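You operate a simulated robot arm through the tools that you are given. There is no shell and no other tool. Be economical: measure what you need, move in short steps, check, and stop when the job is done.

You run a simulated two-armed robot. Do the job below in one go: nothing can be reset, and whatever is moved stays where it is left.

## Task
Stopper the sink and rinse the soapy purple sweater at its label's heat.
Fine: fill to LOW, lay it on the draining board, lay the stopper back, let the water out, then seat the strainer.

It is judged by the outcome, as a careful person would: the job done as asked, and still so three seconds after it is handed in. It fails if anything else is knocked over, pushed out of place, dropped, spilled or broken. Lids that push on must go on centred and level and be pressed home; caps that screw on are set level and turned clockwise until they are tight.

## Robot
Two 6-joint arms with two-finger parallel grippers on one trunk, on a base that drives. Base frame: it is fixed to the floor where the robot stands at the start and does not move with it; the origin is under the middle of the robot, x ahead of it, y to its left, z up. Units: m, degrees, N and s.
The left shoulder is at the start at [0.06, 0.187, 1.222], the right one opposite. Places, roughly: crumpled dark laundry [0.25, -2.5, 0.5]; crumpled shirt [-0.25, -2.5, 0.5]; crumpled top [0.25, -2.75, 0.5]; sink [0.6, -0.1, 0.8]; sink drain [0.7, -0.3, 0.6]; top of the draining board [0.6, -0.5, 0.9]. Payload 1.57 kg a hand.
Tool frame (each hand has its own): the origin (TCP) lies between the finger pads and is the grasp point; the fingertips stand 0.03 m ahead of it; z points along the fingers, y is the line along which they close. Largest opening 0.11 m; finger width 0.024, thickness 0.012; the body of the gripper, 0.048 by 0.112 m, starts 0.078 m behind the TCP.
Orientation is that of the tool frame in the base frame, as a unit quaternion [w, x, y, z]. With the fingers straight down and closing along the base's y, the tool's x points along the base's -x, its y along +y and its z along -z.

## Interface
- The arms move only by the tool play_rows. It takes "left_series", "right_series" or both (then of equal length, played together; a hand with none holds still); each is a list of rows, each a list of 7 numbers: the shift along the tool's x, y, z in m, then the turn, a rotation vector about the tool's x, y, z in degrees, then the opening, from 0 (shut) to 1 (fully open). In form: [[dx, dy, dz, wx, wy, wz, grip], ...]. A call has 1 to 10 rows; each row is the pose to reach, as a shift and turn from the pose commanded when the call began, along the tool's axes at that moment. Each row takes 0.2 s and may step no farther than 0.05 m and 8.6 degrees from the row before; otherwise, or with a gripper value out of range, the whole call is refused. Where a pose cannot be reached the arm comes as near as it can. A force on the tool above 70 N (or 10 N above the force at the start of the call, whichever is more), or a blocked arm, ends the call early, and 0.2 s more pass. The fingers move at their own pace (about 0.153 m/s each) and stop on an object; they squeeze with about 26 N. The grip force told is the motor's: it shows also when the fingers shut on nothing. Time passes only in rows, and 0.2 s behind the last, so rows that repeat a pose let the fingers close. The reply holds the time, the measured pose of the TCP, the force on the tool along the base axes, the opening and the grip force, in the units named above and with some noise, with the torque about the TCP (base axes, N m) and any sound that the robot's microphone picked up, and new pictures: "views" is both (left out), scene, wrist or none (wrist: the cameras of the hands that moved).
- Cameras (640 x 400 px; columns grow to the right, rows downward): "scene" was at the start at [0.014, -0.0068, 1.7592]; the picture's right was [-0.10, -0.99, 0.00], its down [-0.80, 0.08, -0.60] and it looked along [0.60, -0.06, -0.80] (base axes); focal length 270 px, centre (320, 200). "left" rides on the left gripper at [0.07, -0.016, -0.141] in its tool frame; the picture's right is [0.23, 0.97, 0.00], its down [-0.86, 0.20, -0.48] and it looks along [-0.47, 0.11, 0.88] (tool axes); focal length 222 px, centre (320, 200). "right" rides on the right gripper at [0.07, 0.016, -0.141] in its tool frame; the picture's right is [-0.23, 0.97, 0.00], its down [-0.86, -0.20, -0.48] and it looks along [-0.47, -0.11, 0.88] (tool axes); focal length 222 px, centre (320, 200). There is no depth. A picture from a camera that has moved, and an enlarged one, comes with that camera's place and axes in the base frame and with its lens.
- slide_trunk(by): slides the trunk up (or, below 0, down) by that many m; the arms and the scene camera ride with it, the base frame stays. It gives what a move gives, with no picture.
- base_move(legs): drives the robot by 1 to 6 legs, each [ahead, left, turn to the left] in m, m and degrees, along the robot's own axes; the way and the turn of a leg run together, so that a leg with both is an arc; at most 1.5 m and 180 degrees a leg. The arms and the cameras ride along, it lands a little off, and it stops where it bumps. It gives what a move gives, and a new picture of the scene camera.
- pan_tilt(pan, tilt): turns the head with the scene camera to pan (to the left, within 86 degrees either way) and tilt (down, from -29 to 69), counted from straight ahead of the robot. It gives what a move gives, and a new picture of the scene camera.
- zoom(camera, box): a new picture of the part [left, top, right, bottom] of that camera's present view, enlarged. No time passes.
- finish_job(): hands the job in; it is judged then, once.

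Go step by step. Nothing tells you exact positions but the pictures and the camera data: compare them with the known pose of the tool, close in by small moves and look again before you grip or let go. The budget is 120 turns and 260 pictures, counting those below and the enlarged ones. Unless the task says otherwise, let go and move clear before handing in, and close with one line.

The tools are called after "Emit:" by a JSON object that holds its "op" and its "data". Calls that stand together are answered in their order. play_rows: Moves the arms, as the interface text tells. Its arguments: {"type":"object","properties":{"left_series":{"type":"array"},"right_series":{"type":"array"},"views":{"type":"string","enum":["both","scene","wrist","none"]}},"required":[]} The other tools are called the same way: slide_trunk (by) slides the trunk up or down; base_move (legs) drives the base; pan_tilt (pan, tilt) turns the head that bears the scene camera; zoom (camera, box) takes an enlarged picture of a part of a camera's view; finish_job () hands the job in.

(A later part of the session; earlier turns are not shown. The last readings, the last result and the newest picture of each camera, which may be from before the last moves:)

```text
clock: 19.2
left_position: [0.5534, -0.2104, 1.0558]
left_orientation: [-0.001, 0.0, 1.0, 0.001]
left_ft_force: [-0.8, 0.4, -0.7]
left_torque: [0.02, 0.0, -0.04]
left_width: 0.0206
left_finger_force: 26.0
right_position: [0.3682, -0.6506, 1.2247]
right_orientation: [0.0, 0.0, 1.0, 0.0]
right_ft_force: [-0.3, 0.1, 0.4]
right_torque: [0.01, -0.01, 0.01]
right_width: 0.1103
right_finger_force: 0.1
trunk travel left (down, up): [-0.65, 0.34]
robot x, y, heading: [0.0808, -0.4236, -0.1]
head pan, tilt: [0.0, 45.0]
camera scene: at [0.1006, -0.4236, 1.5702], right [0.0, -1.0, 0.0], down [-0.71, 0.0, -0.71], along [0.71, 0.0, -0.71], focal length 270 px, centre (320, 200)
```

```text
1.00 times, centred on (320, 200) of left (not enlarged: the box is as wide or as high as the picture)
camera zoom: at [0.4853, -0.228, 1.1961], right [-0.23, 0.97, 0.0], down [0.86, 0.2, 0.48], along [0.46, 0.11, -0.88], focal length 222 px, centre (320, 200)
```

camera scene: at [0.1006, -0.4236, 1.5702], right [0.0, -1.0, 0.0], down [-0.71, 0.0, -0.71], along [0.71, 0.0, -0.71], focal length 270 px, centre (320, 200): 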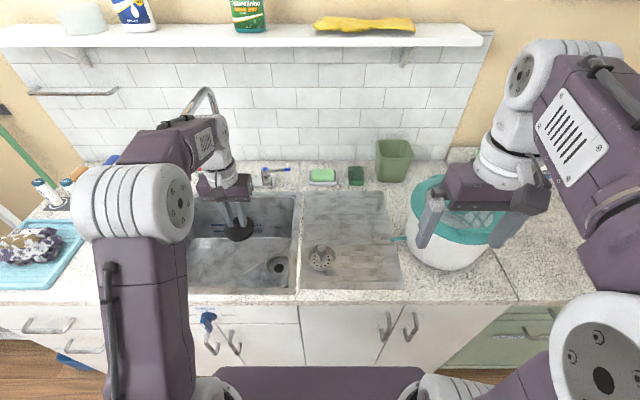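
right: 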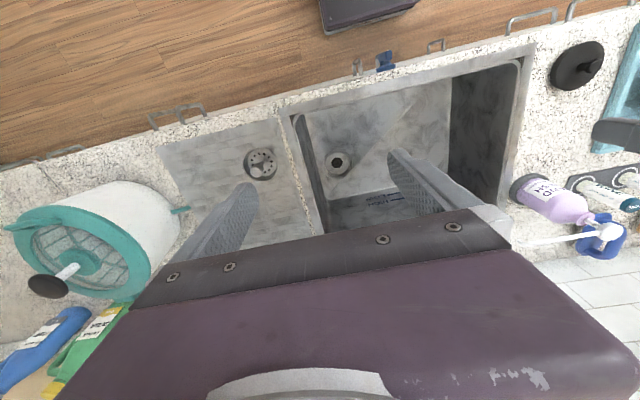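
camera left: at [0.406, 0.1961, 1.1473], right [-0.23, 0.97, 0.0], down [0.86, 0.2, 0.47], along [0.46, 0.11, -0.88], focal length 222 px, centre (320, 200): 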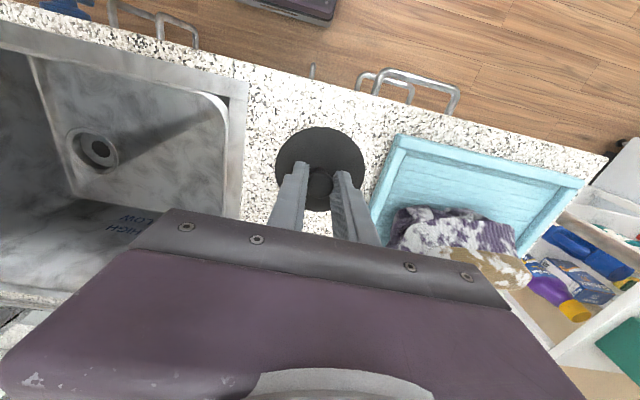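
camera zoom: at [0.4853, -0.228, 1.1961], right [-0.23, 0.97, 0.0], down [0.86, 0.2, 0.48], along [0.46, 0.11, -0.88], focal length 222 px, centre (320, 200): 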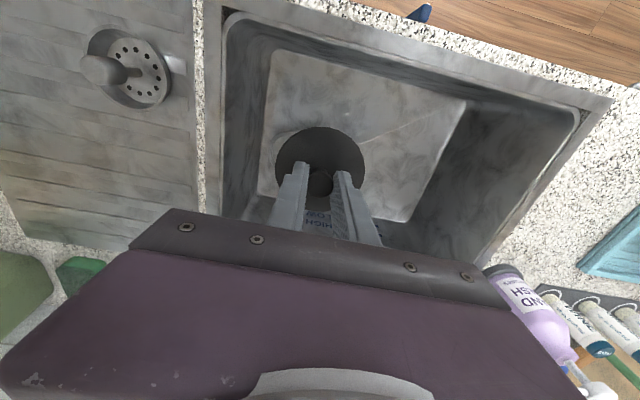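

I lower the trunk first (hand is over the sink) and rotate the left hand 90° so its narrow side fits by the sink's right wall.

Emit:
{"op": "slide_trunk", "data": {"by": -0.1}}

Emit:
{"op": "play_rows", "data": {"left_series": [[-0.005, 0, 0, 0, 0, 8.5, 0], [-0.01, 0, 0, 0, 0, 17, 0], [-0.02, 0, 0, 0, 0, 25.5, 0], [-0.03, -0.01, 0, 0, 0, 34, 0], [-0.04, -0.02, 0, 0, 0, 42.5, 0], [-0.05, -0.03, 0, 0, 0, 51, 0], [-0.06, -0.04, 0, 0, 0, 59.5, 0], [-0.07, -0.045, 0, 0, 0, 68, 0], [-0.08, -0.05, 0, 0, 0, 76.5, 0], [-0.09, -0.05, 0, 0, 0, 85, 0]], "views": "both"}}

```text
clock: 20.5
left_position: [0.5528, -0.2086, 0.9537]
left_orientation: [-0.002, -0.001, 1.0, 0.001]
left_ft_force: [-0.4, 0.5, 0.3]
left_torque: [0.02, 0.01, 0.01]
left_width: 0.0205
left_finger_force: 26.0
right_position: [0.3672, -0.6512, 1.125]
right_orientation: [-0.001, 0.0, 1.0, -0.001]
right_ft_force: [-0.1, 0.0, 0.8]
right_torque: [0.03, 0.02, -0.02]
right_width: 0.1101
right_finger_force: 0.1
trunk travel left (down, up): [-0.55, 0.44]
robot x, y, heading: [0.0799, -0.4206, 0.0]
head pan, tilt: [0.0, 45.0]
```

```text
clock: 22.7
left_position: [0.6453, -0.2594, 0.9541]
left_orientation: [-0.003, 0.676, 0.737, -0.002]
left_ft_force: [0.3, -0.1, -0.9]
left_torque: [-0.01, 0.0, 0.01]
left_width: 0.0204
left_finger_force: 26.3
right_position: [0.3689, -0.6514, 1.1245]
right_orientation: [0.0, 0.0, 1.0, 0.0]
right_ft_force: [-0.1, 0.6, 0.3]
right_torque: [0.01, 0.01, -0.02]
right_width: 0.1101
right_finger_force: 0.0
trunk travel left (down, up): [-0.55, 0.44]
robot x, y, heading: [0.0829, -0.4209, -0.1]
head pan, tilt: [0.0, 45.0]
camera scene: at [0.102, -0.4226, 1.4702], right [0.0, -1.0, 0.0], down [-0.71, 0.0, -0.71], along [0.71, 0.0, -0.71], focal length 270 px, centre (320, 200)
camera left: at [0.625, -0.1927, 1.0959], right [0.95, 0.31, 0.0], down [0.27, -0.84, 0.48], along [0.14, -0.45, -0.88], focal length 222 px, centre (320, 200)
```

scene: 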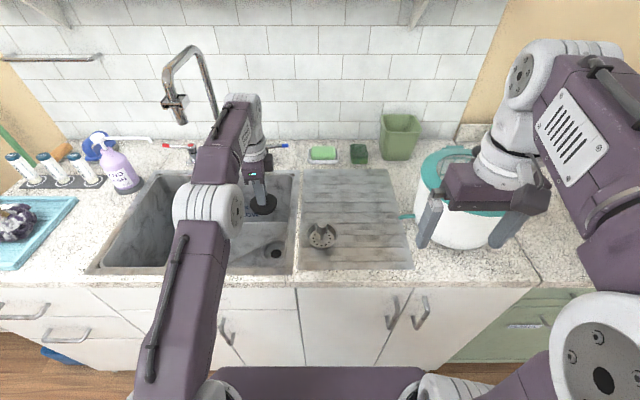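
left: 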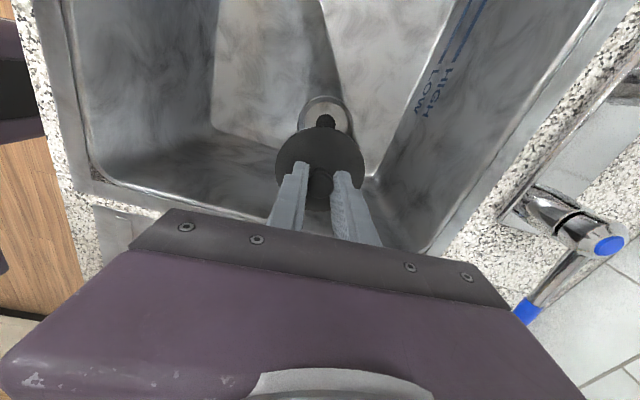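

Good alignment. I finish the rotation, centre over the drain (≈[0.654, −0.257]) and lower.

Emit:
{"op": "play_rows", "data": {"left_series": [[0.001, 0.009, 0.02, 0, 0, 5, 0], [0.001, 0.009, 0.06, 0, 0, 5, 0], [0.001, 0.009, 0.1, 0, 0, 5, 0], [0.001, 0.009, 0.13, 0, 0, 5, 0]], "views": "both"}}

```text
clock: 23.7
left_position: [0.6518, -0.2593, 0.8239]
left_orientation: [-0.002, 0.707, 0.707, -0.001]
left_ft_force: [0.6, -0.2, -1.0]
left_torque: [0.02, 0.01, 0.03]
left_width: 0.0205
left_finger_force: 26.0
right_position: [0.3689, -0.6516, 1.1251]
right_orientation: [0.0, 0.0, 1.0, 0.0]
right_ft_force: [0.6, -0.1, -0.4]
right_torque: [0.02, 0.01, -0.01]
right_width: 0.1099
right_finger_force: 0.1
trunk travel left (down, up): [-0.55, 0.44]
robot x, y, heading: [0.0797, -0.4231, 0.2]
head pan, tilt: [0.0, 45.0]
camera scene: at [0.1017, -0.4227, 1.4702], right [0.0, -1.0, 0.0], down [-0.71, 0.0, -0.71], along [0.71, 0.0, -0.71], focal length 270 px, centre (320, 200)
camera left: at [0.6381, -0.1915, 0.9657], right [0.97, 0.23, 0.0], down [0.2, -0.86, 0.48], along [0.1, -0.46, -0.88], focal length 222 px, centre (320, 200)
```

scene: 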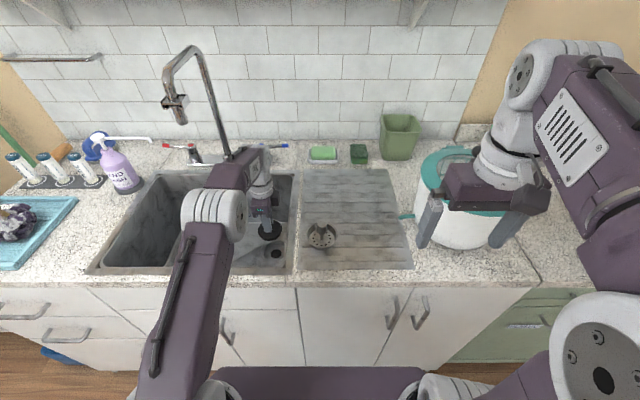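
left: 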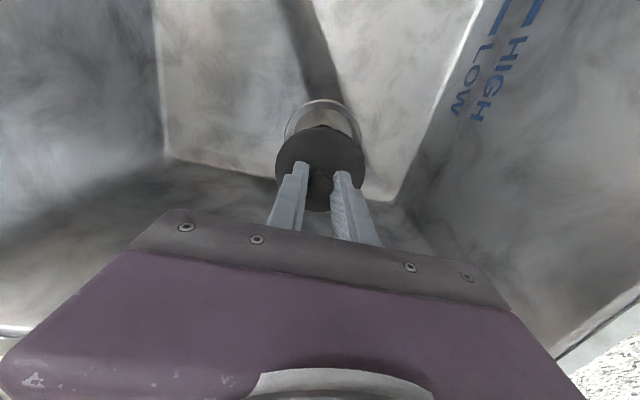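

Emit:
{"op": "play_rows", "data": {"left_series": [[0.002, 0.001, 0.03, 0, 0, 0, 0], [0.004, 0.001, 0.06, 0, 0, 0, 0]], "views": "wrist"}}

Emit:
{"op": "zoom", "data": {"camera": "scene", "box": [230, 190, 310, 270]}}

Emit:
{"op": "zoom", "data": {"camera": "left", "box": [240, 70, 400, 230]}}

```text
clock: 24.3
left_position: [0.6534, -0.2556, 0.7634]
left_orientation: [-0.003, 0.707, 0.707, -0.001]
left_ft_force: [-0.7, 0.8, -0.4]
left_torque: [0.0, -0.01, 0.01]
left_width: 0.0204
left_finger_force: 26.2
right_position: [0.3687, -0.6516, 1.1251]
right_orientation: [0.0, -0.001, 1.0, 0.0]
right_ft_force: [-0.7, -0.3, 0.1]
right_torque: [0.01, -0.02, -0.04]
right_width: 0.1101
right_finger_force: 0.0
trunk travel left (down, up): [-0.55, 0.44]
robot x, y, heading: [0.0788, -0.4201, -0.1]
head pan, tilt: [0.0, 45.0]
camera left: at [0.6388, -0.1862, 0.9051], right [0.97, 0.23, 0.0], down [0.2, -0.86, 0.48], along [0.1, -0.46, -0.88], focal length 222 px, centre (320, 200)
```

left: 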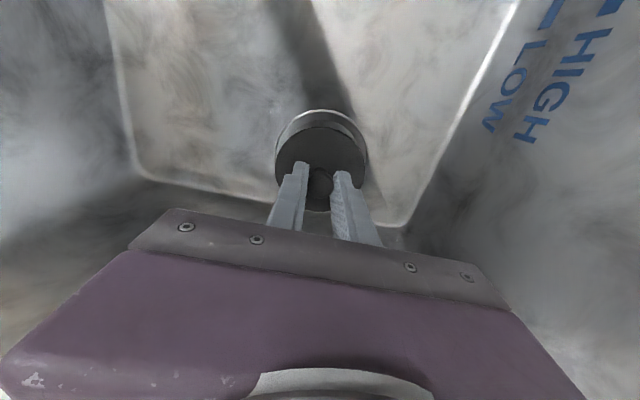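

```text
5.00 times, centred on (270, 230) of scene
camera zoom: at [0.1015, -0.4226, 1.4702], right [0.0, -1.0, 0.0], down [-0.71, 0.0, -0.71], along [0.71, 0.0, -0.71], focal length 1353 px, centre (570, 50)
```

zoom: 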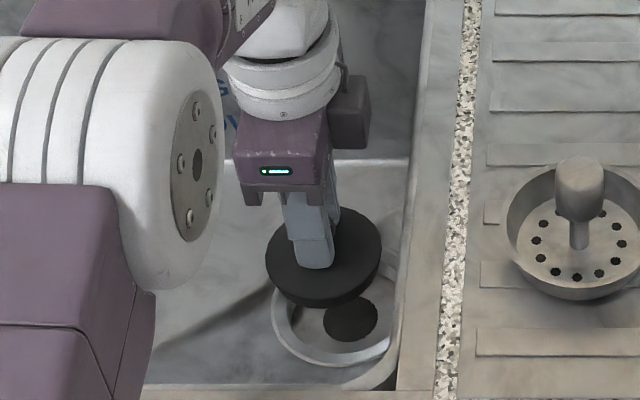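

```text
2.50 times, centred on (320, 150) of left
camera zoom: at [0.6388, -0.1862, 0.9051], right [0.97, 0.23, 0.0], down [0.2, -0.86, 0.48], along [0.1, -0.46, -0.88], focal length 555 px, centre (320, 325)
```

zoom: 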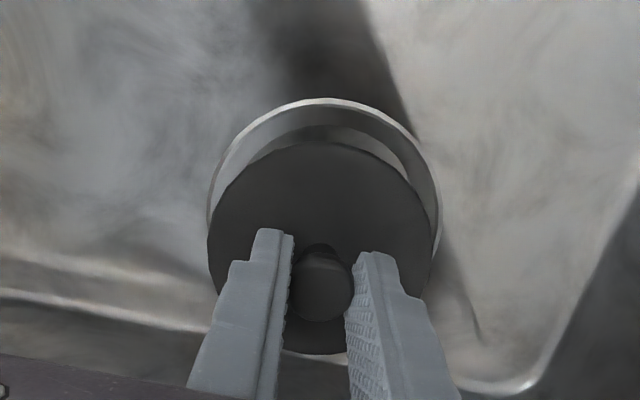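

Aligned within a few mm. Lower to just above the drain and check.

Emit:
{"op": "play_rows", "data": {"left_series": [[-0.002, 0.0015, 0.02, 0, 0, 0, 0], [-0.002, 0.0015, 0.04, 0, 0, 0, 0], [-0.002, 0.0015, 0.05, 0, 0, 0, 0]], "views": "none"}}

Emit:
{"op": "zoom", "data": {"camera": "scene", "box": [240, 220, 300, 280]}}

Emit:
{"op": "zoom", "data": {"camera": "left", "box": [240, 70, 400, 230]}}

```text
clock: 25.1
left_position: [0.6531, -0.2571, 0.7137]
left_orientation: [-0.002, 0.707, 0.707, 0.0]
left_ft_force: [0.7, -0.4, 1.2]
left_torque: [-0.02, -0.01, 0.03]
left_width: 0.0205
left_finger_force: 25.5
right_position: [0.3683, -0.6508, 1.1257]
right_orientation: [0.0, 0.0, 1.0, 0.0]
right_ft_force: [-0.3, 0.7, 0.3]
right_torque: [0.0, 0.03, -0.04]
right_width: 0.1102
right_finger_force: 0.0
trunk travel left (down, up): [-0.55, 0.44]
robot x, y, heading: [0.0803, -0.4207, -0.3]
head pan, tilt: [0.0, 45.0]
```

```text
6.67 times, centred on (270, 250) of scene
camera zoom: at [0.1008, -0.4234, 1.4703], right [0.0, -1.0, 0.0], down [-0.71, 0.0, -0.71], along [0.71, 0.0, -0.71], focal length 1803 px, centre (653, -133)
```

zoom: 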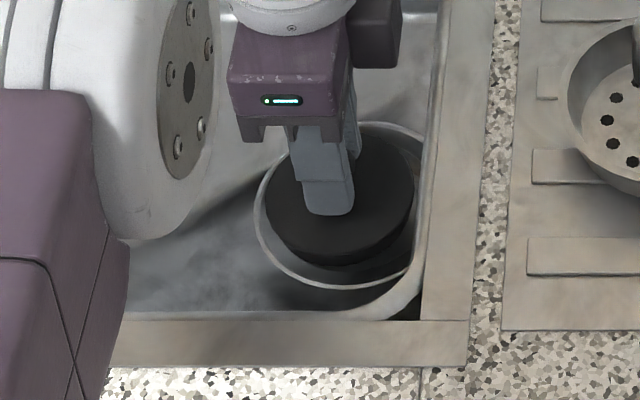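

```text
2.50 times, centred on (320, 150) of left
camera zoom: at [0.6394, -0.188, 0.8541], right [0.97, 0.23, 0.0], down [0.2, -0.86, 0.48], along [0.11, -0.46, -0.88], focal length 555 px, centre (320, 325)
```

zoom: 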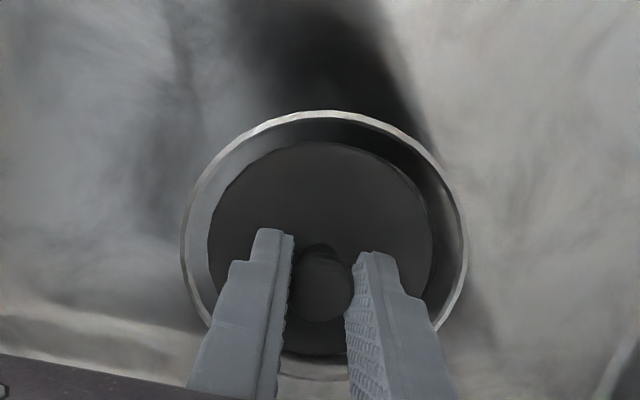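

Well centred in the drain ring. Lower until it seats.

Emit:
{"op": "play_rows", "data": {"left_series": [[0, 0.0, 0.006, 0, 0, 0, 0], [0, 0.0, 0.012, 0, 0, 0, 0], [0, 0.0, 0.018, 0, 0, 0, 0], [0, 0, 0.024, 0, 0, 0, 0], [0, 0, 0.03, 0, 0, 0, 0]], "views": "none"}}

Emit:
{"op": "zoom", "data": {"camera": "scene", "box": [240, 220, 300, 280]}}

Emit:
{"op": "zoom", "data": {"camera": "left", "box": [240, 70, 400, 230]}}

```text
clock: 26.3
left_position: [0.6545, -0.2577, 0.6913]
left_orientation: [0.002, 0.707, 0.707, 0.004]
left_ft_force: [11.5, -15.3, 42.2]
left_torque: [-0.31, -0.35, 0.02]
left_width: 0.0214
left_finger_force: 25.9
right_position: [0.3644, -0.656, 1.1279]
right_orientation: [0.002, 0.0, 1.0, 0.002]
right_ft_force: [0.3, -0.4, 0.5]
right_torque: [0.02, -0.01, 0.01]
right_width: 0.1098
right_finger_force: 0.0
trunk travel left (down, up): [-0.55, 0.44]
robot x, y, heading: [0.0809, -0.4276, -0.1]
head pan, tilt: [0.0, 45.0]
```

```text
6.67 times, centred on (270, 250) of scene
camera zoom: at [0.0958, -0.4274, 1.4709], right [0.0, -1.0, 0.0], down [-0.7, 0.0, -0.71], along [0.71, 0.0, -0.7], focal length 1803 px, centre (653, -133)
```

zoom: 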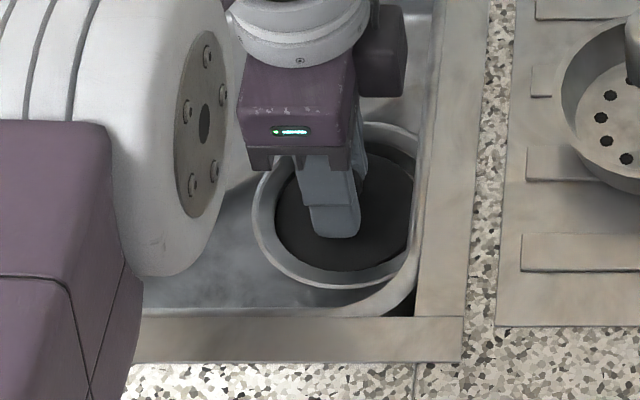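

```text
2.50 times, centred on (320, 150) of left
camera zoom: at [0.6387, -0.1902, 0.8318], right [0.97, 0.23, 0.01], down [0.2, -0.86, 0.48], along [0.12, -0.46, -0.88], focal length 555 px, centre (320, 325)
```

zoom: 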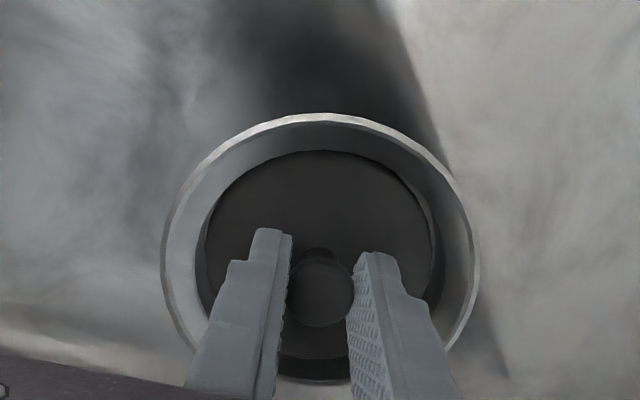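

It bottoms out seated and centred. Release and lift clear.

Emit:
{"op": "play_rows", "data": {"left_series": [[0, 0, -0.002, 0, 0, 0, 0], [0, 0, -0.002, 0, 0, 0, 0.1], [0, 0, -0.002, 0, 0, 0, 0.35], [0, 0, -0.002, 0, 0, 0, 0.45], [0, 0, -0.04, 0, 0, 0, 0.45], [0, 0, -0.08, 0, 0, 0, 0.45]], "views": "wrist"}}

Emit:
{"op": "zoom", "data": {"camera": "scene", "box": [240, 220, 300, 280]}}

Emit:
{"op": "zoom", "data": {"camera": "left", "box": [240, 70, 400, 230]}}

```text
clock: 27.7
left_position: [0.6529, -0.2572, 0.7634]
left_orientation: [-0.003, 0.706, 0.708, -0.001]
left_ft_force: [0.2, 0.0, 0.2]
left_torque: [0.01, 0.01, -0.03]
left_width: 0.0495
left_finger_force: 0.0
right_position: [0.3673, -0.6518, 1.125]
right_orientation: [0.0, -0.001, 1.0, 0.0]
right_ft_force: [0.4, -0.3, 0.1]
right_torque: [0.01, 0.02, -0.04]
right_width: 0.1101
right_finger_force: 0.1
trunk travel left (down, up): [-0.55, 0.44]
robot x, y, heading: [0.0774, -0.4235, -0.1]
head pan, tilt: [0.0, 45.0]
camera left: at [0.6384, -0.1878, 0.904], right [0.97, 0.23, -0.01], down [0.2, -0.86, 0.48], along [0.1, -0.46, -0.88], focal length 222 px, centre (320, 200)
```

left: 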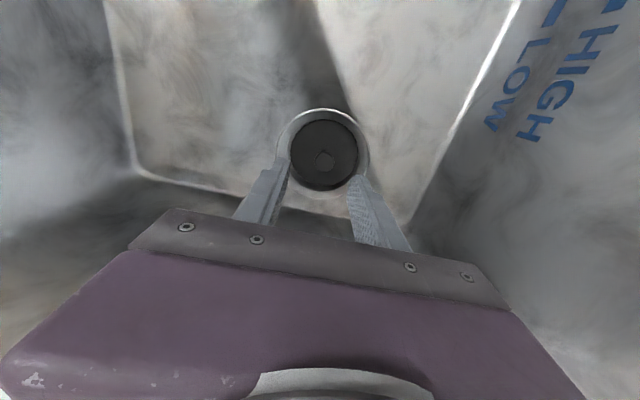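

```text
6.67 times, centred on (270, 250) of scene
camera zoom: at [0.1002, -0.4232, 1.4701], right [0.0, -1.0, 0.0], down [-0.71, 0.0, -0.71], along [0.71, 0.0, -0.71], focal length 1803 px, centre (653, -133)
```

zoom: 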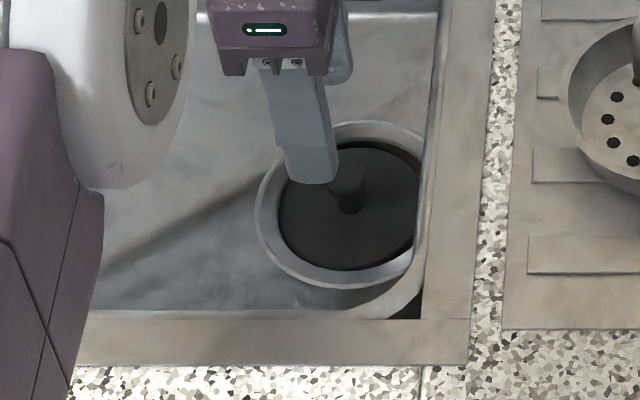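

```text
2.50 times, centred on (320, 150) of left
camera zoom: at [0.6384, -0.1878, 0.904], right [0.97, 0.23, -0.01], down [0.2, -0.86, 0.48], along [0.1, -0.46, -0.88], focal length 555 px, centre (320, 325)
```

zoom: 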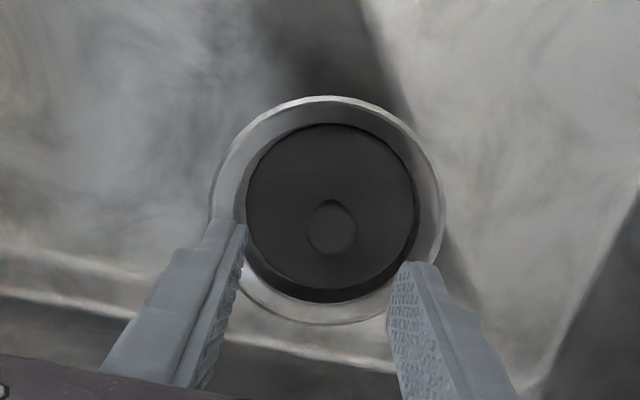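

Stopper sits in the bowl. I'll press it home with closed fingers on the knob.

Emit:
{"op": "play_rows", "data": {"left_series": [[-0.003, 0.005, 0, 0, 0, 0, 0.2], [-0.003, 0.005, 0, 0, 0, 0, 0], [-0.003, 0.005, 0.03, 0, 0, 0, 0], [-0.003, 0.005, 0.048, 0, 0, 0, 0], [-0.003, 0.005, 0.056, 0, 0, 0, 0], [-0.003, 0.005, 0.064, 0, 0, 0, 0]], "views": "none"}}

Emit:
{"op": "zoom", "data": {"camera": "left", "box": [240, 70, 400, 230]}}

```text
clock: 29.1
left_position: [0.657, -0.2597, 0.7108]
left_orientation: [0.005, 0.707, 0.707, 0.007]
left_ft_force: [-3.5, 4.4, 64.7]
left_torque: [0.02, 0.07, -0.03]
left_width: 0.0001
left_finger_force: 21.6
right_position: [0.3598, -0.6529, 1.1294]
right_orientation: [0.005, -0.001, 1.0, 0.001]
right_ft_force: [-0.5, 0.2, -0.4]
right_torque: [0.02, 0.0, -0.02]
right_width: 0.11
right_finger_force: 0.1
trunk travel left (down, up): [-0.55, 0.44]
robot x, y, heading: [0.0808, -0.4226, 0.2]
head pan, tilt: [0.0, 45.0]
```

```text
2.50 times, centred on (320, 150) of left
camera zoom: at [0.6402, -0.1911, 0.8522], right [0.97, 0.23, 0.02], down [0.19, -0.86, 0.48], along [0.13, -0.46, -0.88], focal length 555 px, centre (320, 325)
```

zoom: 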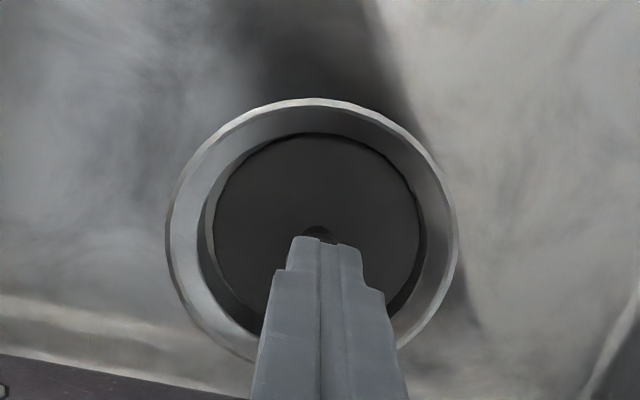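

Pressed home (65 N). Now raise the left hand out and head for the cold lever, whose blue tip I put at about [0.844, −0.304, 0.975].

Emit:
{"op": "play_rows", "data": {"left_series": [[0, 0, -0.03, 0, 0, 0, 0], [0, 0, -0.08, 0, 0, 0, 0.2], [0, 0, -0.13, 0, 0, 0, 0.5], [0, 0, -0.18, 0, 0, 0, 0.5], [0, 0, -0.23, 0, 0, 0, 0.5], [0, 0, -0.28, 0, 0, 0, 0.5], [-0.02, 0.02, -0.32, 0, 0, 0, 0.5], [-0.04, 0.06, -0.33, 0, 0, 0, 0.5], [-0.045, 0.1, -0.33, 0, 0, 0, 0.5]], "views": "both"}}

Emit:
{"op": "zoom", "data": {"camera": "scene", "box": [230, 110, 330, 190]}}

```text
clock: 31.1
left_position: [0.6372, -0.2851, 0.9801]
left_orientation: [-0.003, 0.707, 0.708, -0.001]
left_ft_force: [-0.3, -0.8, -0.4]
left_torque: [0.04, -0.01, -0.01]
left_width: 0.055
left_finger_force: 0.0
left hand out of reach, approached as far as the arm can: row 6, 7, 8, 9
right_position: [0.368, -0.6534, 1.1249]
right_orientation: [0.0, 0.0, 1.0, 0.001]
right_ft_force: [-0.4, -0.5, 0.5]
right_torque: [0.02, 0.03, -0.01]
right_width: 0.1099
right_finger_force: 0.1
trunk travel left (down, up): [-0.55, 0.44]
robot x, y, heading: [0.0837, -0.4228, 0.1]
head pan, tilt: [0.0, 45.0]
camera scene: at [0.1008, -0.4246, 1.4702], right [0.0, -1.0, 0.0], down [-0.71, 0.0, -0.71], along [0.71, 0.0, -0.71], focal length 270 px, centre (320, 200)
camera left: at [0.6239, -0.2166, 1.1215], right [0.97, 0.23, 0.0], down [0.2, -0.86, 0.48], along [0.11, -0.46, -0.88], focal length 222 px, centre (320, 200)
```

scene: 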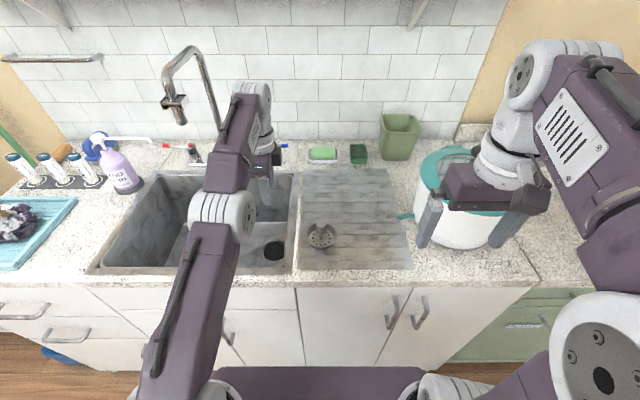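
left: 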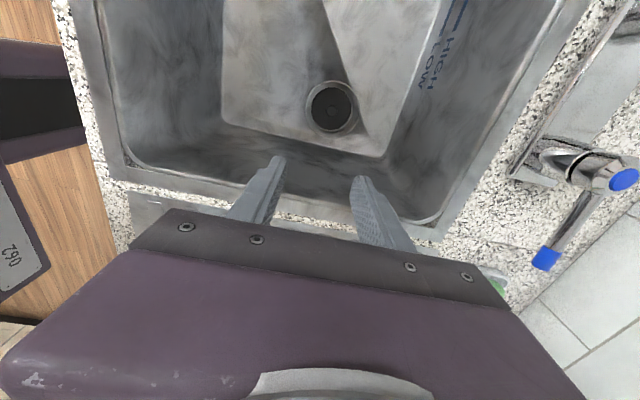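

```text
5.00 times, centred on (280, 150) of scene
camera zoom: at [0.1008, -0.4246, 1.4702], right [0.0, -1.0, 0.0], down [-0.71, 0.0, -0.71], along [0.71, 0.0, -0.71], focal length 1353 px, centre (520, 450)
```

zoom: 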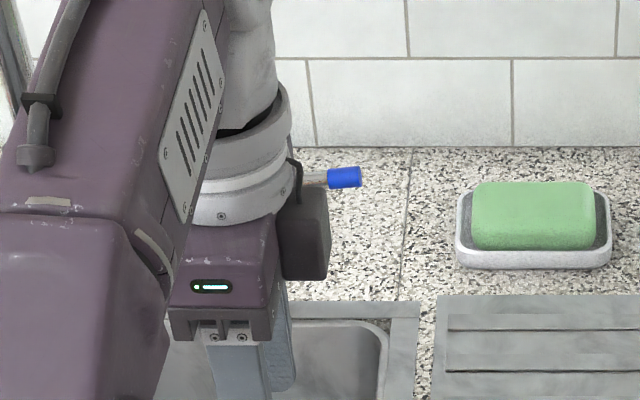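

The straight-down pose can't reach that far; I'll pitch the hand forward (fingers pointing at the wall) about the current point.

Emit:
{"op": "play_rows", "data": {"left_series": [[0, -0.02, 0, -8, 0, 0, 0.5], [0, -0.04, 0, -16, 0, 0, 0.5], [0, -0.06, 0, -24, 0, 0, 0.5], [0, -0.08, 0, -32, 0, 0, 0.5], [0, -0.09, 0, -40, 0, 0, 0.5], [0, -0.09, 0, -48, 0, 0, 0.5], [0, -0.09, 0, -56, 0, 0, 0.5], [0, -0.09, 0, -64, 0, 0, 0.5], [0, -0.09, 0, -70, 0, 0, 0.5]], "views": "both"}}

```text
clock: 33.1
left_position: [0.573, -0.2974, 0.9902]
left_orientation: [0.403, 0.581, 0.581, 0.404]
left_ft_force: [-0.2, -0.4, 0.8]
left_torque: [0.0, 0.02, 0.03]
left_width: 0.0549
left_finger_force: 0.0
left hand out of reach, approached as far as the arm can: row 1, 2, 6, 7, 8, 9
right_position: [0.3686, -0.6515, 1.1245]
right_orientation: [-0.001, 0.0, 1.0, 0.0]
right_ft_force: [-0.7, 0.0, -0.2]
right_torque: [0.0, -0.02, 0.01]
right_width: 0.11
right_finger_force: 0.1
trunk travel left (down, up): [-0.55, 0.44]
robot x, y, heading: [0.0791, -0.4195, 0.2]
head pan, tilt: [0.0, 45.0]
camera scene: at [0.1023, -0.4235, 1.4702], right [0.0, -1.0, 0.0], down [-0.71, 0.0, -0.71], along [0.71, 0.0, -0.71], focal length 270 px, centre (320, 200)
camera left: at [0.4365, -0.2267, 1.0243], right [0.34, 0.23, 0.91], down [-0.38, -0.86, 0.35], along [0.86, -0.47, -0.2], focal length 222 px, centre (320, 200)
```

scene: 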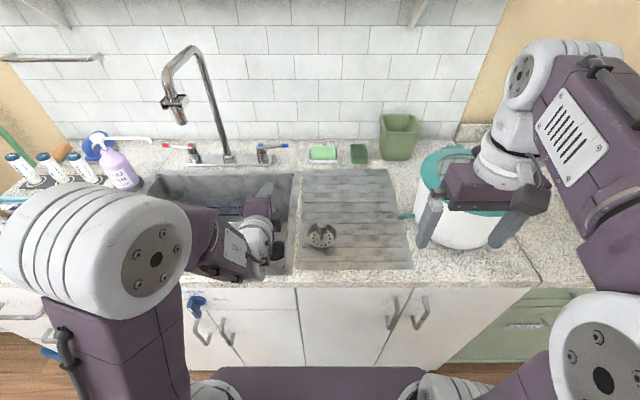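
left: 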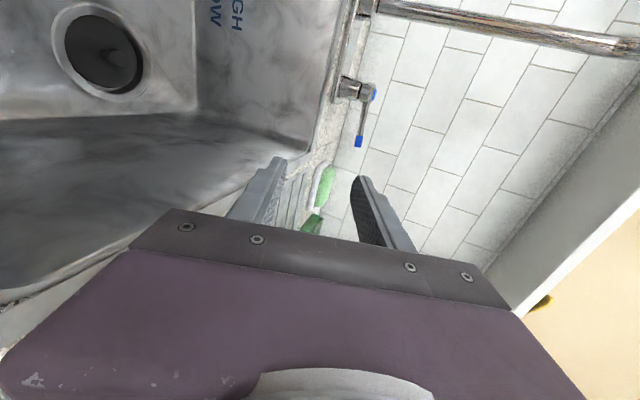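

Emit:
{"op": "play_rows", "data": {"left_series": [[0, 0.015, 0.035, 0, 0, 0, 0.5], [0, 0.03, 0.07, 0, 0, 0, 0.5], [0, 0.045, 0.105, 0, 0, 0, 0.5], [0, 0.06, 0.14, 0, 0, 0, 0.5], [0, 0.073, 0.17, 0, 0, 0, 0.5]], "views": "both"}}

Emit:
{"op": "zoom", "data": {"camera": "scene", "box": [230, 110, 330, 190]}}

```text
clock: 34.3
left_position: [0.7601, -0.296, 1.0026]
left_orientation: [0.404, 0.58, 0.581, 0.405]
left_ft_force: [-0.1, 0.0, -0.3]
left_torque: [0.01, 0.0, 0.03]
left_width: 0.0548
left_finger_force: 0.1
right_position: [0.3682, -0.652, 1.1249]
right_orientation: [0.0, 0.0, 1.0, 0.0]
right_ft_force: [-0.6, -0.4, -0.7]
right_torque: [0.01, 0.0, 0.0]
right_width: 0.1098
right_finger_force: 0.2
trunk travel left (down, up): [-0.55, 0.44]
robot x, y, heading: [0.0783, -0.4245, 0.0]
head pan, tilt: [0.0, 45.0]
camera scene: at [0.1019, -0.4228, 1.4702], right [0.0, -1.0, 0.0], down [-0.71, 0.0, -0.71], along [0.71, 0.0, -0.71], focal length 270 px, centre (320, 200)
camera left: at [0.6224, -0.2267, 1.0349], right [0.34, 0.23, 0.91], down [-0.38, -0.86, 0.35], along [0.86, -0.46, -0.2], focal length 222 px, centre (320, 200)
```

scene: 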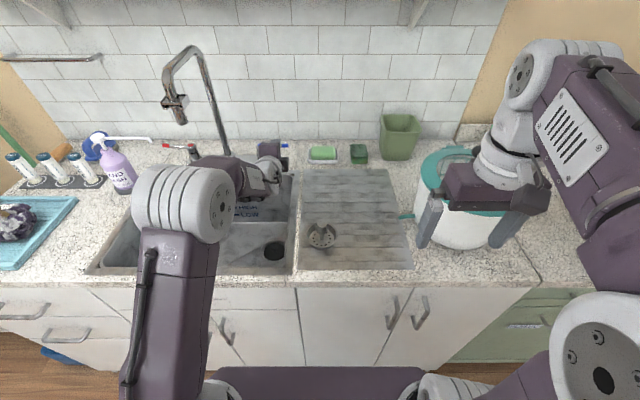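
left: 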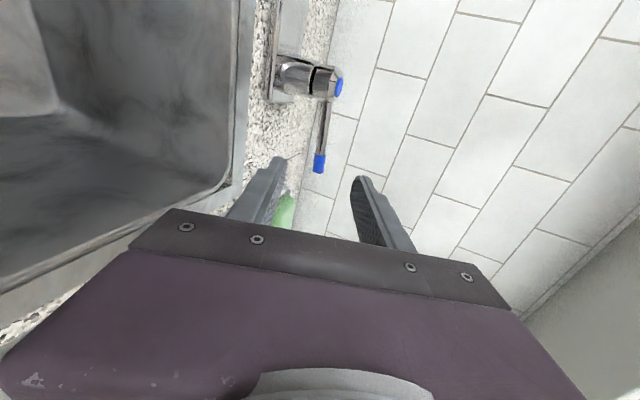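

```text
5.00 times, centred on (280, 150) of scene
camera zoom: at [0.1019, -0.4228, 1.4702], right [0.0, -1.0, 0.0], down [-0.71, 0.0, -0.71], along [0.71, 0.0, -0.71], focal length 1353 px, centre (520, 450)
```

zoom: 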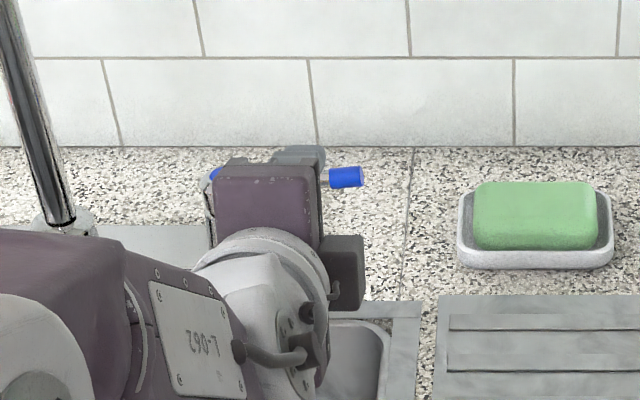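

Emit:
{"op": "play_rows", "data": {"left_series": [[-0.009, 0, 0.03, 0, 0, 0, 0.5], [-0.009, 0, 0.06, 0, 0, 0, 0.5]], "views": "wrist"}}

Emit:
{"op": "zoom", "data": {"camera": "scene", "box": [255, 120, 315, 170]}}

```text
clock: 34.9
left_position: [0.817, -0.3062, 0.9821]
left_orientation: [0.404, 0.58, 0.58, 0.405]
left_ft_force: [-0.3, -0.1, 0.4]
left_torque: [0.02, 0.0, -0.03]
left_width: 0.055
left_finger_force: 0.1
right_position: [0.369, -0.6504, 1.1244]
right_orientation: [0.0, 0.0, 1.0, 0.0]
right_ft_force: [-0.9, -0.3, 0.1]
right_torque: [0.0, -0.02, 0.0]
right_width: 0.1101
right_finger_force: 0.1
trunk travel left (down, up): [-0.55, 0.44]
robot x, y, heading: [0.076, -0.4233, 0.0]
head pan, tilt: [0.0, 45.0]
camera left: at [0.6786, -0.2354, 1.0152], right [0.34, 0.23, 0.91], down [-0.38, -0.86, 0.35], along [0.86, -0.46, -0.2], focal length 222 px, centre (320, 200)
```

left: 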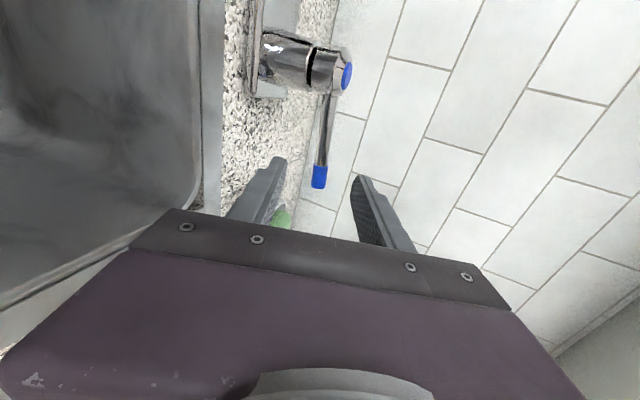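

```text
8.00 times, centred on (285, 145) of scene
camera zoom: at [0.102, -0.4224, 1.4702], right [0.0, -1.0, 0.0], down [-0.71, 0.0, -0.71], along [0.71, 0.0, -0.71], focal length 2164 px, centre (600, 640)
```

zoom: 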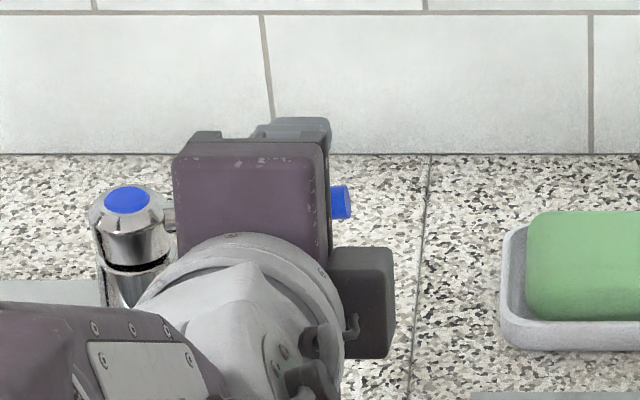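

Emit:
{"op": "play_rows", "data": {"left_series": [[0, 0, 0.025, 0, 0, 0, 0.5], [0, 0, 0.042, 0, 0, 0, 0.5], [0, 0, 0.042, 0, 0, 0, 0.2], [0, 0, 0.042, 0, 0, 0, 0], [0, 0, 0.042, 0, 0, 0, 0]], "views": "wrist"}}

```text
clock: 36.1
left_position: [0.8523, -0.3019, 0.9684]
left_orientation: [0.404, 0.58, 0.58, 0.405]
left_ft_force: [0.5, -0.8, 1.6]
left_torque: [-0.91, -0.06, -0.05]
left_width: 0.0141
left_finger_force: 30.1
right_position: [0.3671, -0.6513, 1.1263]
right_orientation: [-0.001, 0.0, 1.0, 0.0]
right_ft_force: [0.0, 0.6, -0.1]
right_torque: [0.01, 0.0, -0.01]
right_width: 0.1097
right_finger_force: 0.0
trunk travel left (down, up): [-0.55, 0.44]
robot x, y, heading: [0.0763, -0.425, -0.2]
head pan, tilt: [0.0, 45.0]
camera left: at [0.7159, -0.2345, 1.0012], right [0.34, 0.23, 0.91], down [-0.38, -0.86, 0.35], along [0.86, -0.46, -0.2], focal length 222 px, centre (320, 200)
```

left: 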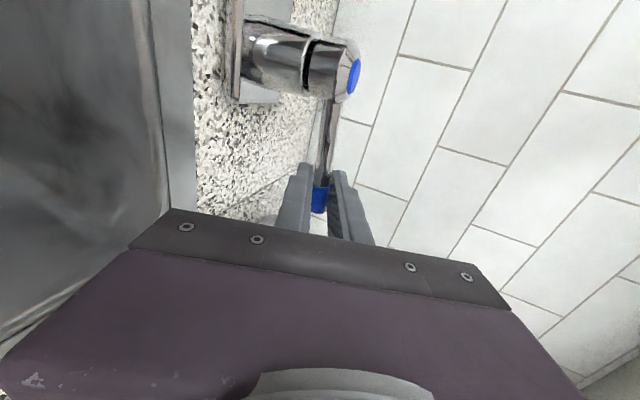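

Lever gripped. Pull toward me by a small arc.

Emit:
{"op": "play_rows", "data": {"left_series": [[0.001, -0.003, -0.008, 0, 0, 0, 0], [0.002, -0.0055, -0.015, 0, 0, 0, 0], [0.003, -0.0075, -0.0207, 0, 0, 0, 0]], "views": "both"}}

```text
clock: 36.9
left_position: [0.8315, -0.2998, 0.9677]
left_orientation: [0.405, 0.579, 0.579, 0.406]
left_ft_force: [9.1, -0.3, 10.3]
left_torque: [-0.96, 0.06, -0.61]
left_width: 0.012
left_finger_force: 29.7
right_position: [0.3675, -0.6515, 1.1253]
right_orientation: [0.0, 0.0, 1.0, 0.0]
right_ft_force: [0.1, 0.7, 0.1]
right_torque: [0.0, 0.01, -0.01]
right_width: 0.1101
right_finger_force: 0.1
trunk travel left (down, up): [-0.55, 0.44]
robot x, y, heading: [0.0779, -0.4218, -0.3]
head pan, tilt: [0.0, 45.0]
camera scene: at [0.1007, -0.423, 1.4703], right [0.0, -1.0, 0.0], down [-0.71, 0.0, -0.71], along [0.71, 0.0, -0.71], focal length 270 px, centre (320, 200)
camera left: at [0.6946, -0.2314, 1.0016], right [0.33, 0.23, 0.92], down [-0.38, -0.86, 0.35], along [0.86, -0.46, -0.2], focal length 222 px, centre (320, 200)
```

scene: 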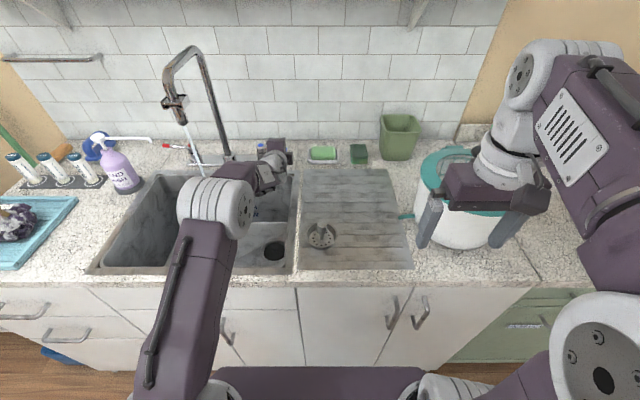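
left: 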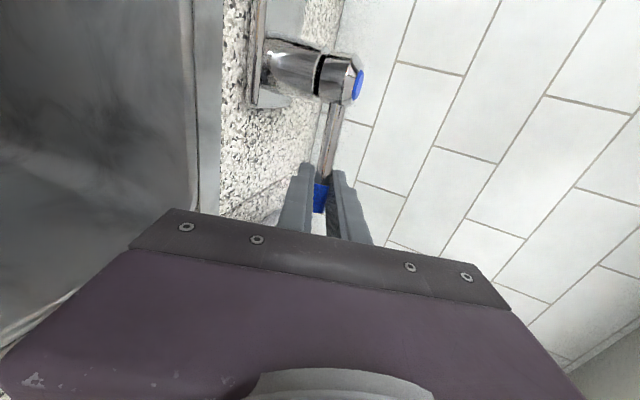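

Cold water is running into the sink. I open it a little wider and watch the level.

Emit:
{"op": "play_rows", "data": {"left_series": [[0.005, -0.003, -0.007, 0, 0, 0, 0], [0.01, -0.005, -0.014, 0, 0, 0, 0], [0.016, -0.0071, -0.0197, 0, 0, 0, 0], [0.016, -0.0071, -0.0197, 0, 0, 0, 0], [0.016, -0.0071, -0.0197, 0, 0, 0, 0]], "views": "scene"}}

Emit:
{"op": "zoom", "data": {"camera": "scene", "box": [80, 150, 320, 290]}}

```text
clock: 38.1
left_position: [0.81, -0.2887, 0.9697]
left_orientation: [0.404, 0.58, 0.578, 0.407]
left_ft_force: [11.5, -13.9, 18.5]
left_torque: [0.42, -0.57, -1.28]
left_width: 0.014
left_finger_force: 30.1
right_position: [0.3676, -0.6548, 1.1253]
right_orientation: [0.001, -0.001, 1.0, 0.002]
right_ft_force: [-0.5, 0.2, 0.4]
right_torque: [-0.01, -0.03, 0.04]
right_width: 0.1099
right_finger_force: 0.0
trunk travel left (down, up): [-0.55, 0.44]
robot x, y, heading: [0.0758, -0.4221, 0.0]
head pan, tilt: [0.0, 45.0]
camera scene: at [0.0998, -0.4272, 1.4703], right [0.0, -1.0, 0.0], down [-0.71, 0.0, -0.71], along [0.71, 0.0, -0.71], focal length 270 px, centre (320, 200)
```

scene: 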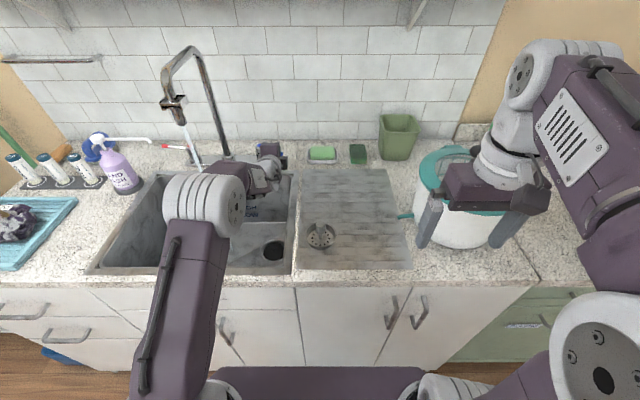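

```text
2.67 times, centred on (200, 220) of scene
camera zoom: at [0.0998, -0.4272, 1.4703], right [0.0, -1.0, 0.0], down [-0.71, 0.0, -0.71], along [0.71, 0.0, -0.71], focal length 721 px, centre (640, 147)
```

zoom: 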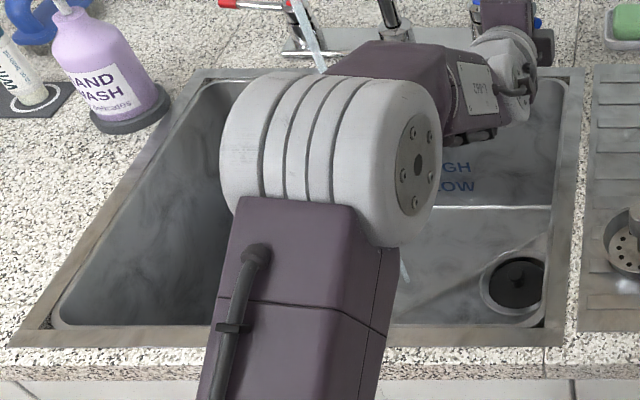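

Emit:
{"op": "play_rows", "data": {"left_series": [[0, 0, 0, 0, 0, 0, 0], [0, 0, 0, 0, 0, 0, 0], [0, 0, 0, 0, 0, 0, 0], [0, 0, 0, 0, 0, 0, 0], [0, 0, 0, 0, 0, 0, 0], [0, 0, 0, 0, 0, 0, 0], [0, 0, 0, 0, 0, 0, 0], [0, 0, 0, 0, 0, 0, 0], [0, 0, 0, 0, 0, 0, 0]], "views": "none"}}

Emit:
{"op": "zoom", "data": {"camera": "scene", "box": [220, 170, 310, 280]}}

```text
clock: 40.1
left_position: [0.8102, -0.2887, 0.9693]
left_orientation: [0.404, 0.581, 0.578, 0.407]
left_ft_force: [9.2, -15.4, 19.2]
left_torque: [0.43, -0.58, -1.24]
left_width: 0.0139
left_finger_force: 30.2
right_position: [0.3667, -0.6541, 1.1247]
right_orientation: [0.001, 0.001, 1.0, 0.002]
right_ft_force: [-0.9, -0.3, -0.1]
right_torque: [0.02, -0.03, 0.04]
right_width: 0.11
right_finger_force: 0.0
trunk travel left (down, up): [-0.55, 0.44]
robot x, y, heading: [0.0784, -0.4229, 0.1]
head pan, tilt: [0.0, 45.0]
```

```text
3.64 times, centred on (265, 225) of scene
camera zoom: at [0.0991, -0.4275, 1.4702], right [0.0, -1.0, 0.0], down [-0.71, 0.0, -0.71], along [0.71, 0.0, -0.71], focal length 984 px, centre (520, 109)
```

zoom: 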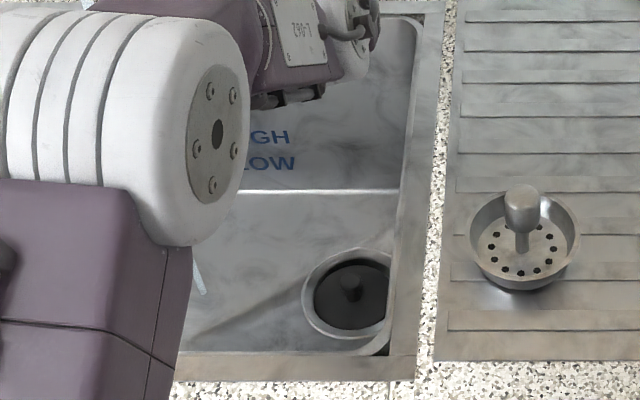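

Emit:
{"op": "play_rows", "data": {"left_series": [[0, 0, 0, 0, 0, 0, 0], [0, 0, 0, 0, 0, 0, 0], [0, 0, 0, 0, 0, 0, 0], [0, 0, 0, 0, 0, 0, 0], [0, 0, 0, 0, 0, 0, 0], [0, 0, 0, 0, 0, 0, 0], [0, 0, 0, 0, 0, 0, 0], [0, 0, 0, 0, 0, 0, 0], [0, 0, 0, 0, 0, 0, 0], [0, 0, 0, 0, 0, 0, 0]], "views": "none"}}

Emit:
{"op": "pan_tilt", "data": {"pan": 20, "tilt": 45}}

Emit:
{"op": "zoom", "data": {"camera": "scene", "box": [180, 130, 420, 280]}}

```text
clock: 42.3
left_position: [0.8083, -0.2887, 0.9699]
left_orientation: [0.404, 0.58, 0.578, 0.408]
left_ft_force: [7.6, -14.0, 19.6]
left_torque: [0.42, -0.59, -1.17]
left_width: 0.0138
left_finger_force: 30.6
right_position: [0.3659, -0.6552, 1.1251]
right_orientation: [0.001, 0.0, 1.0, 0.001]
right_ft_force: [-0.4, -1.2, 0.4]
right_torque: [-0.02, 0.05, -0.03]
right_width: 0.1099
right_finger_force: 0.1
trunk travel left (down, up): [-0.55, 0.44]
robot x, y, heading: [0.0815, -0.4239, 0.2]
head pan, tilt: [0.0, 45.0]
```

```text
clock: 43.1
left_position: [0.8087, -0.2879, 0.9695]
left_orientation: [0.404, 0.581, 0.578, 0.407]
left_ft_force: [7.6, -13.8, 19.0]
left_torque: [0.45, -0.6, -1.14]
left_width: 0.0137
left_finger_force: 29.7
right_position: [0.3669, -0.6557, 1.1247]
right_orientation: [0.0, 0.0, 1.0, 0.002]
right_ft_force: [0.3, 0.0, 0.6]
right_torque: [0.02, -0.03, 0.01]
right_width: 0.11
right_finger_force: 0.1
trunk travel left (down, up): [-0.55, 0.44]
robot x, y, heading: [0.0788, -0.4247, -0.1]
head pan, tilt: [20.0, 45.0]
camera scene: at [0.0939, -0.3994, 1.4703], right [0.34, -0.94, 0.0], down [-0.66, -0.24, -0.71], along [0.67, 0.24, -0.71], focal length 270 px, centre (320, 200)
```

scene: 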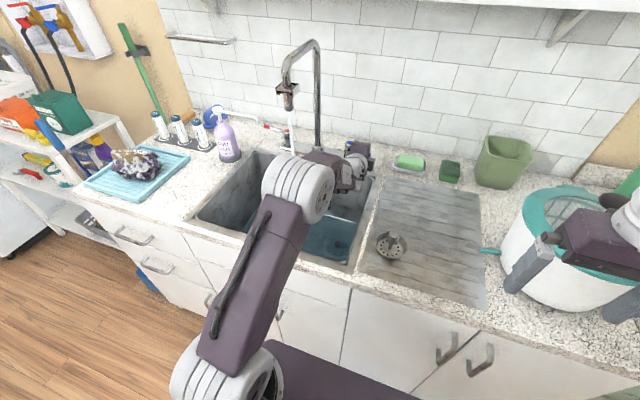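

```text
2.67 times, centred on (300, 205) of scene
camera zoom: at [0.0939, -0.3994, 1.4703], right [0.34, -0.94, 0.0], down [-0.66, -0.24, -0.71], along [0.67, 0.24, -0.71], focal length 721 px, centre (373, 187)
```

zoom: 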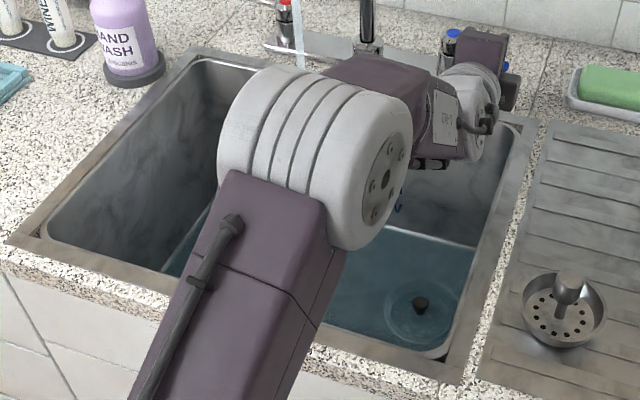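

Water is rising above the stopper disc. Pan back to see the LOW mark.

Emit:
{"op": "pan_tilt", "data": {"pan": 0, "tilt": 45}}

Emit:
{"op": "zoom", "data": {"camera": "scene", "box": [220, 170, 310, 280]}}

```text
clock: 44.0
left_position: [0.808, -0.2886, 0.9689]
left_orientation: [0.404, 0.58, 0.578, 0.408]
left_ft_force: [7.8, -13.9, 19.3]
left_torque: [0.47, -0.61, -1.08]
left_width: 0.014
left_finger_force: 30.0
right_position: [0.3664, -0.654, 1.1257]
right_orientation: [0.001, 0.0, 1.0, 0.002]
right_ft_force: [-0.4, -0.8, -0.1]
right_torque: [-0.01, -0.01, 0.03]
right_width: 0.11
right_finger_force: 0.0
trunk travel left (down, up): [-0.55, 0.44]
robot x, y, heading: [0.0784, -0.425, -0.2]
head pan, tilt: [0.0, 45.0]
camera scene: at [0.0987, -0.427, 1.4703], right [0.0, -1.0, 0.0], down [-0.71, 0.0, -0.71], along [0.71, 0.0, -0.71], focal length 270 px, centre (320, 200)
```

scene: 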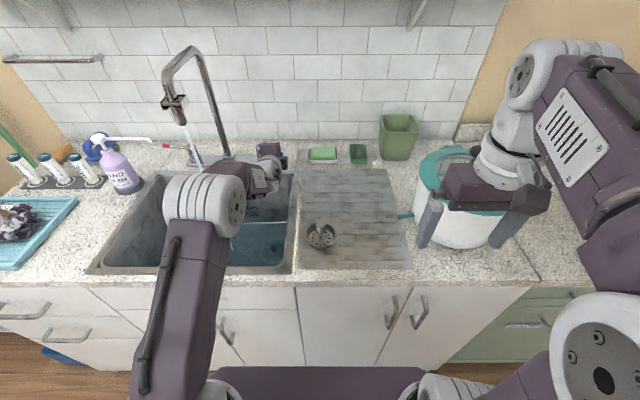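

```text
3.64 times, centred on (265, 225) of scene
camera zoom: at [0.0987, -0.427, 1.4703], right [0.0, -1.0, 0.0], down [-0.71, 0.0, -0.71], along [0.71, 0.0, -0.71], focal length 984 px, centre (520, 109)
```

zoom: 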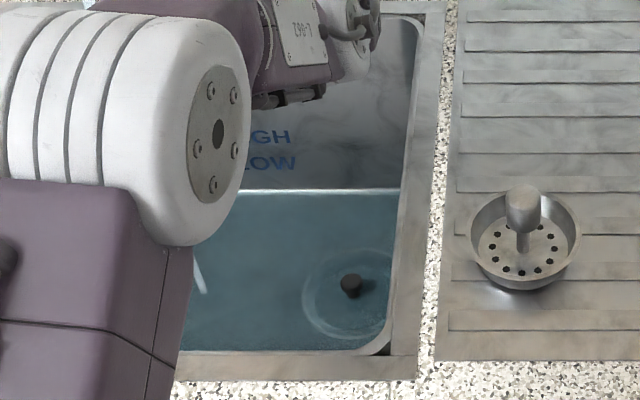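

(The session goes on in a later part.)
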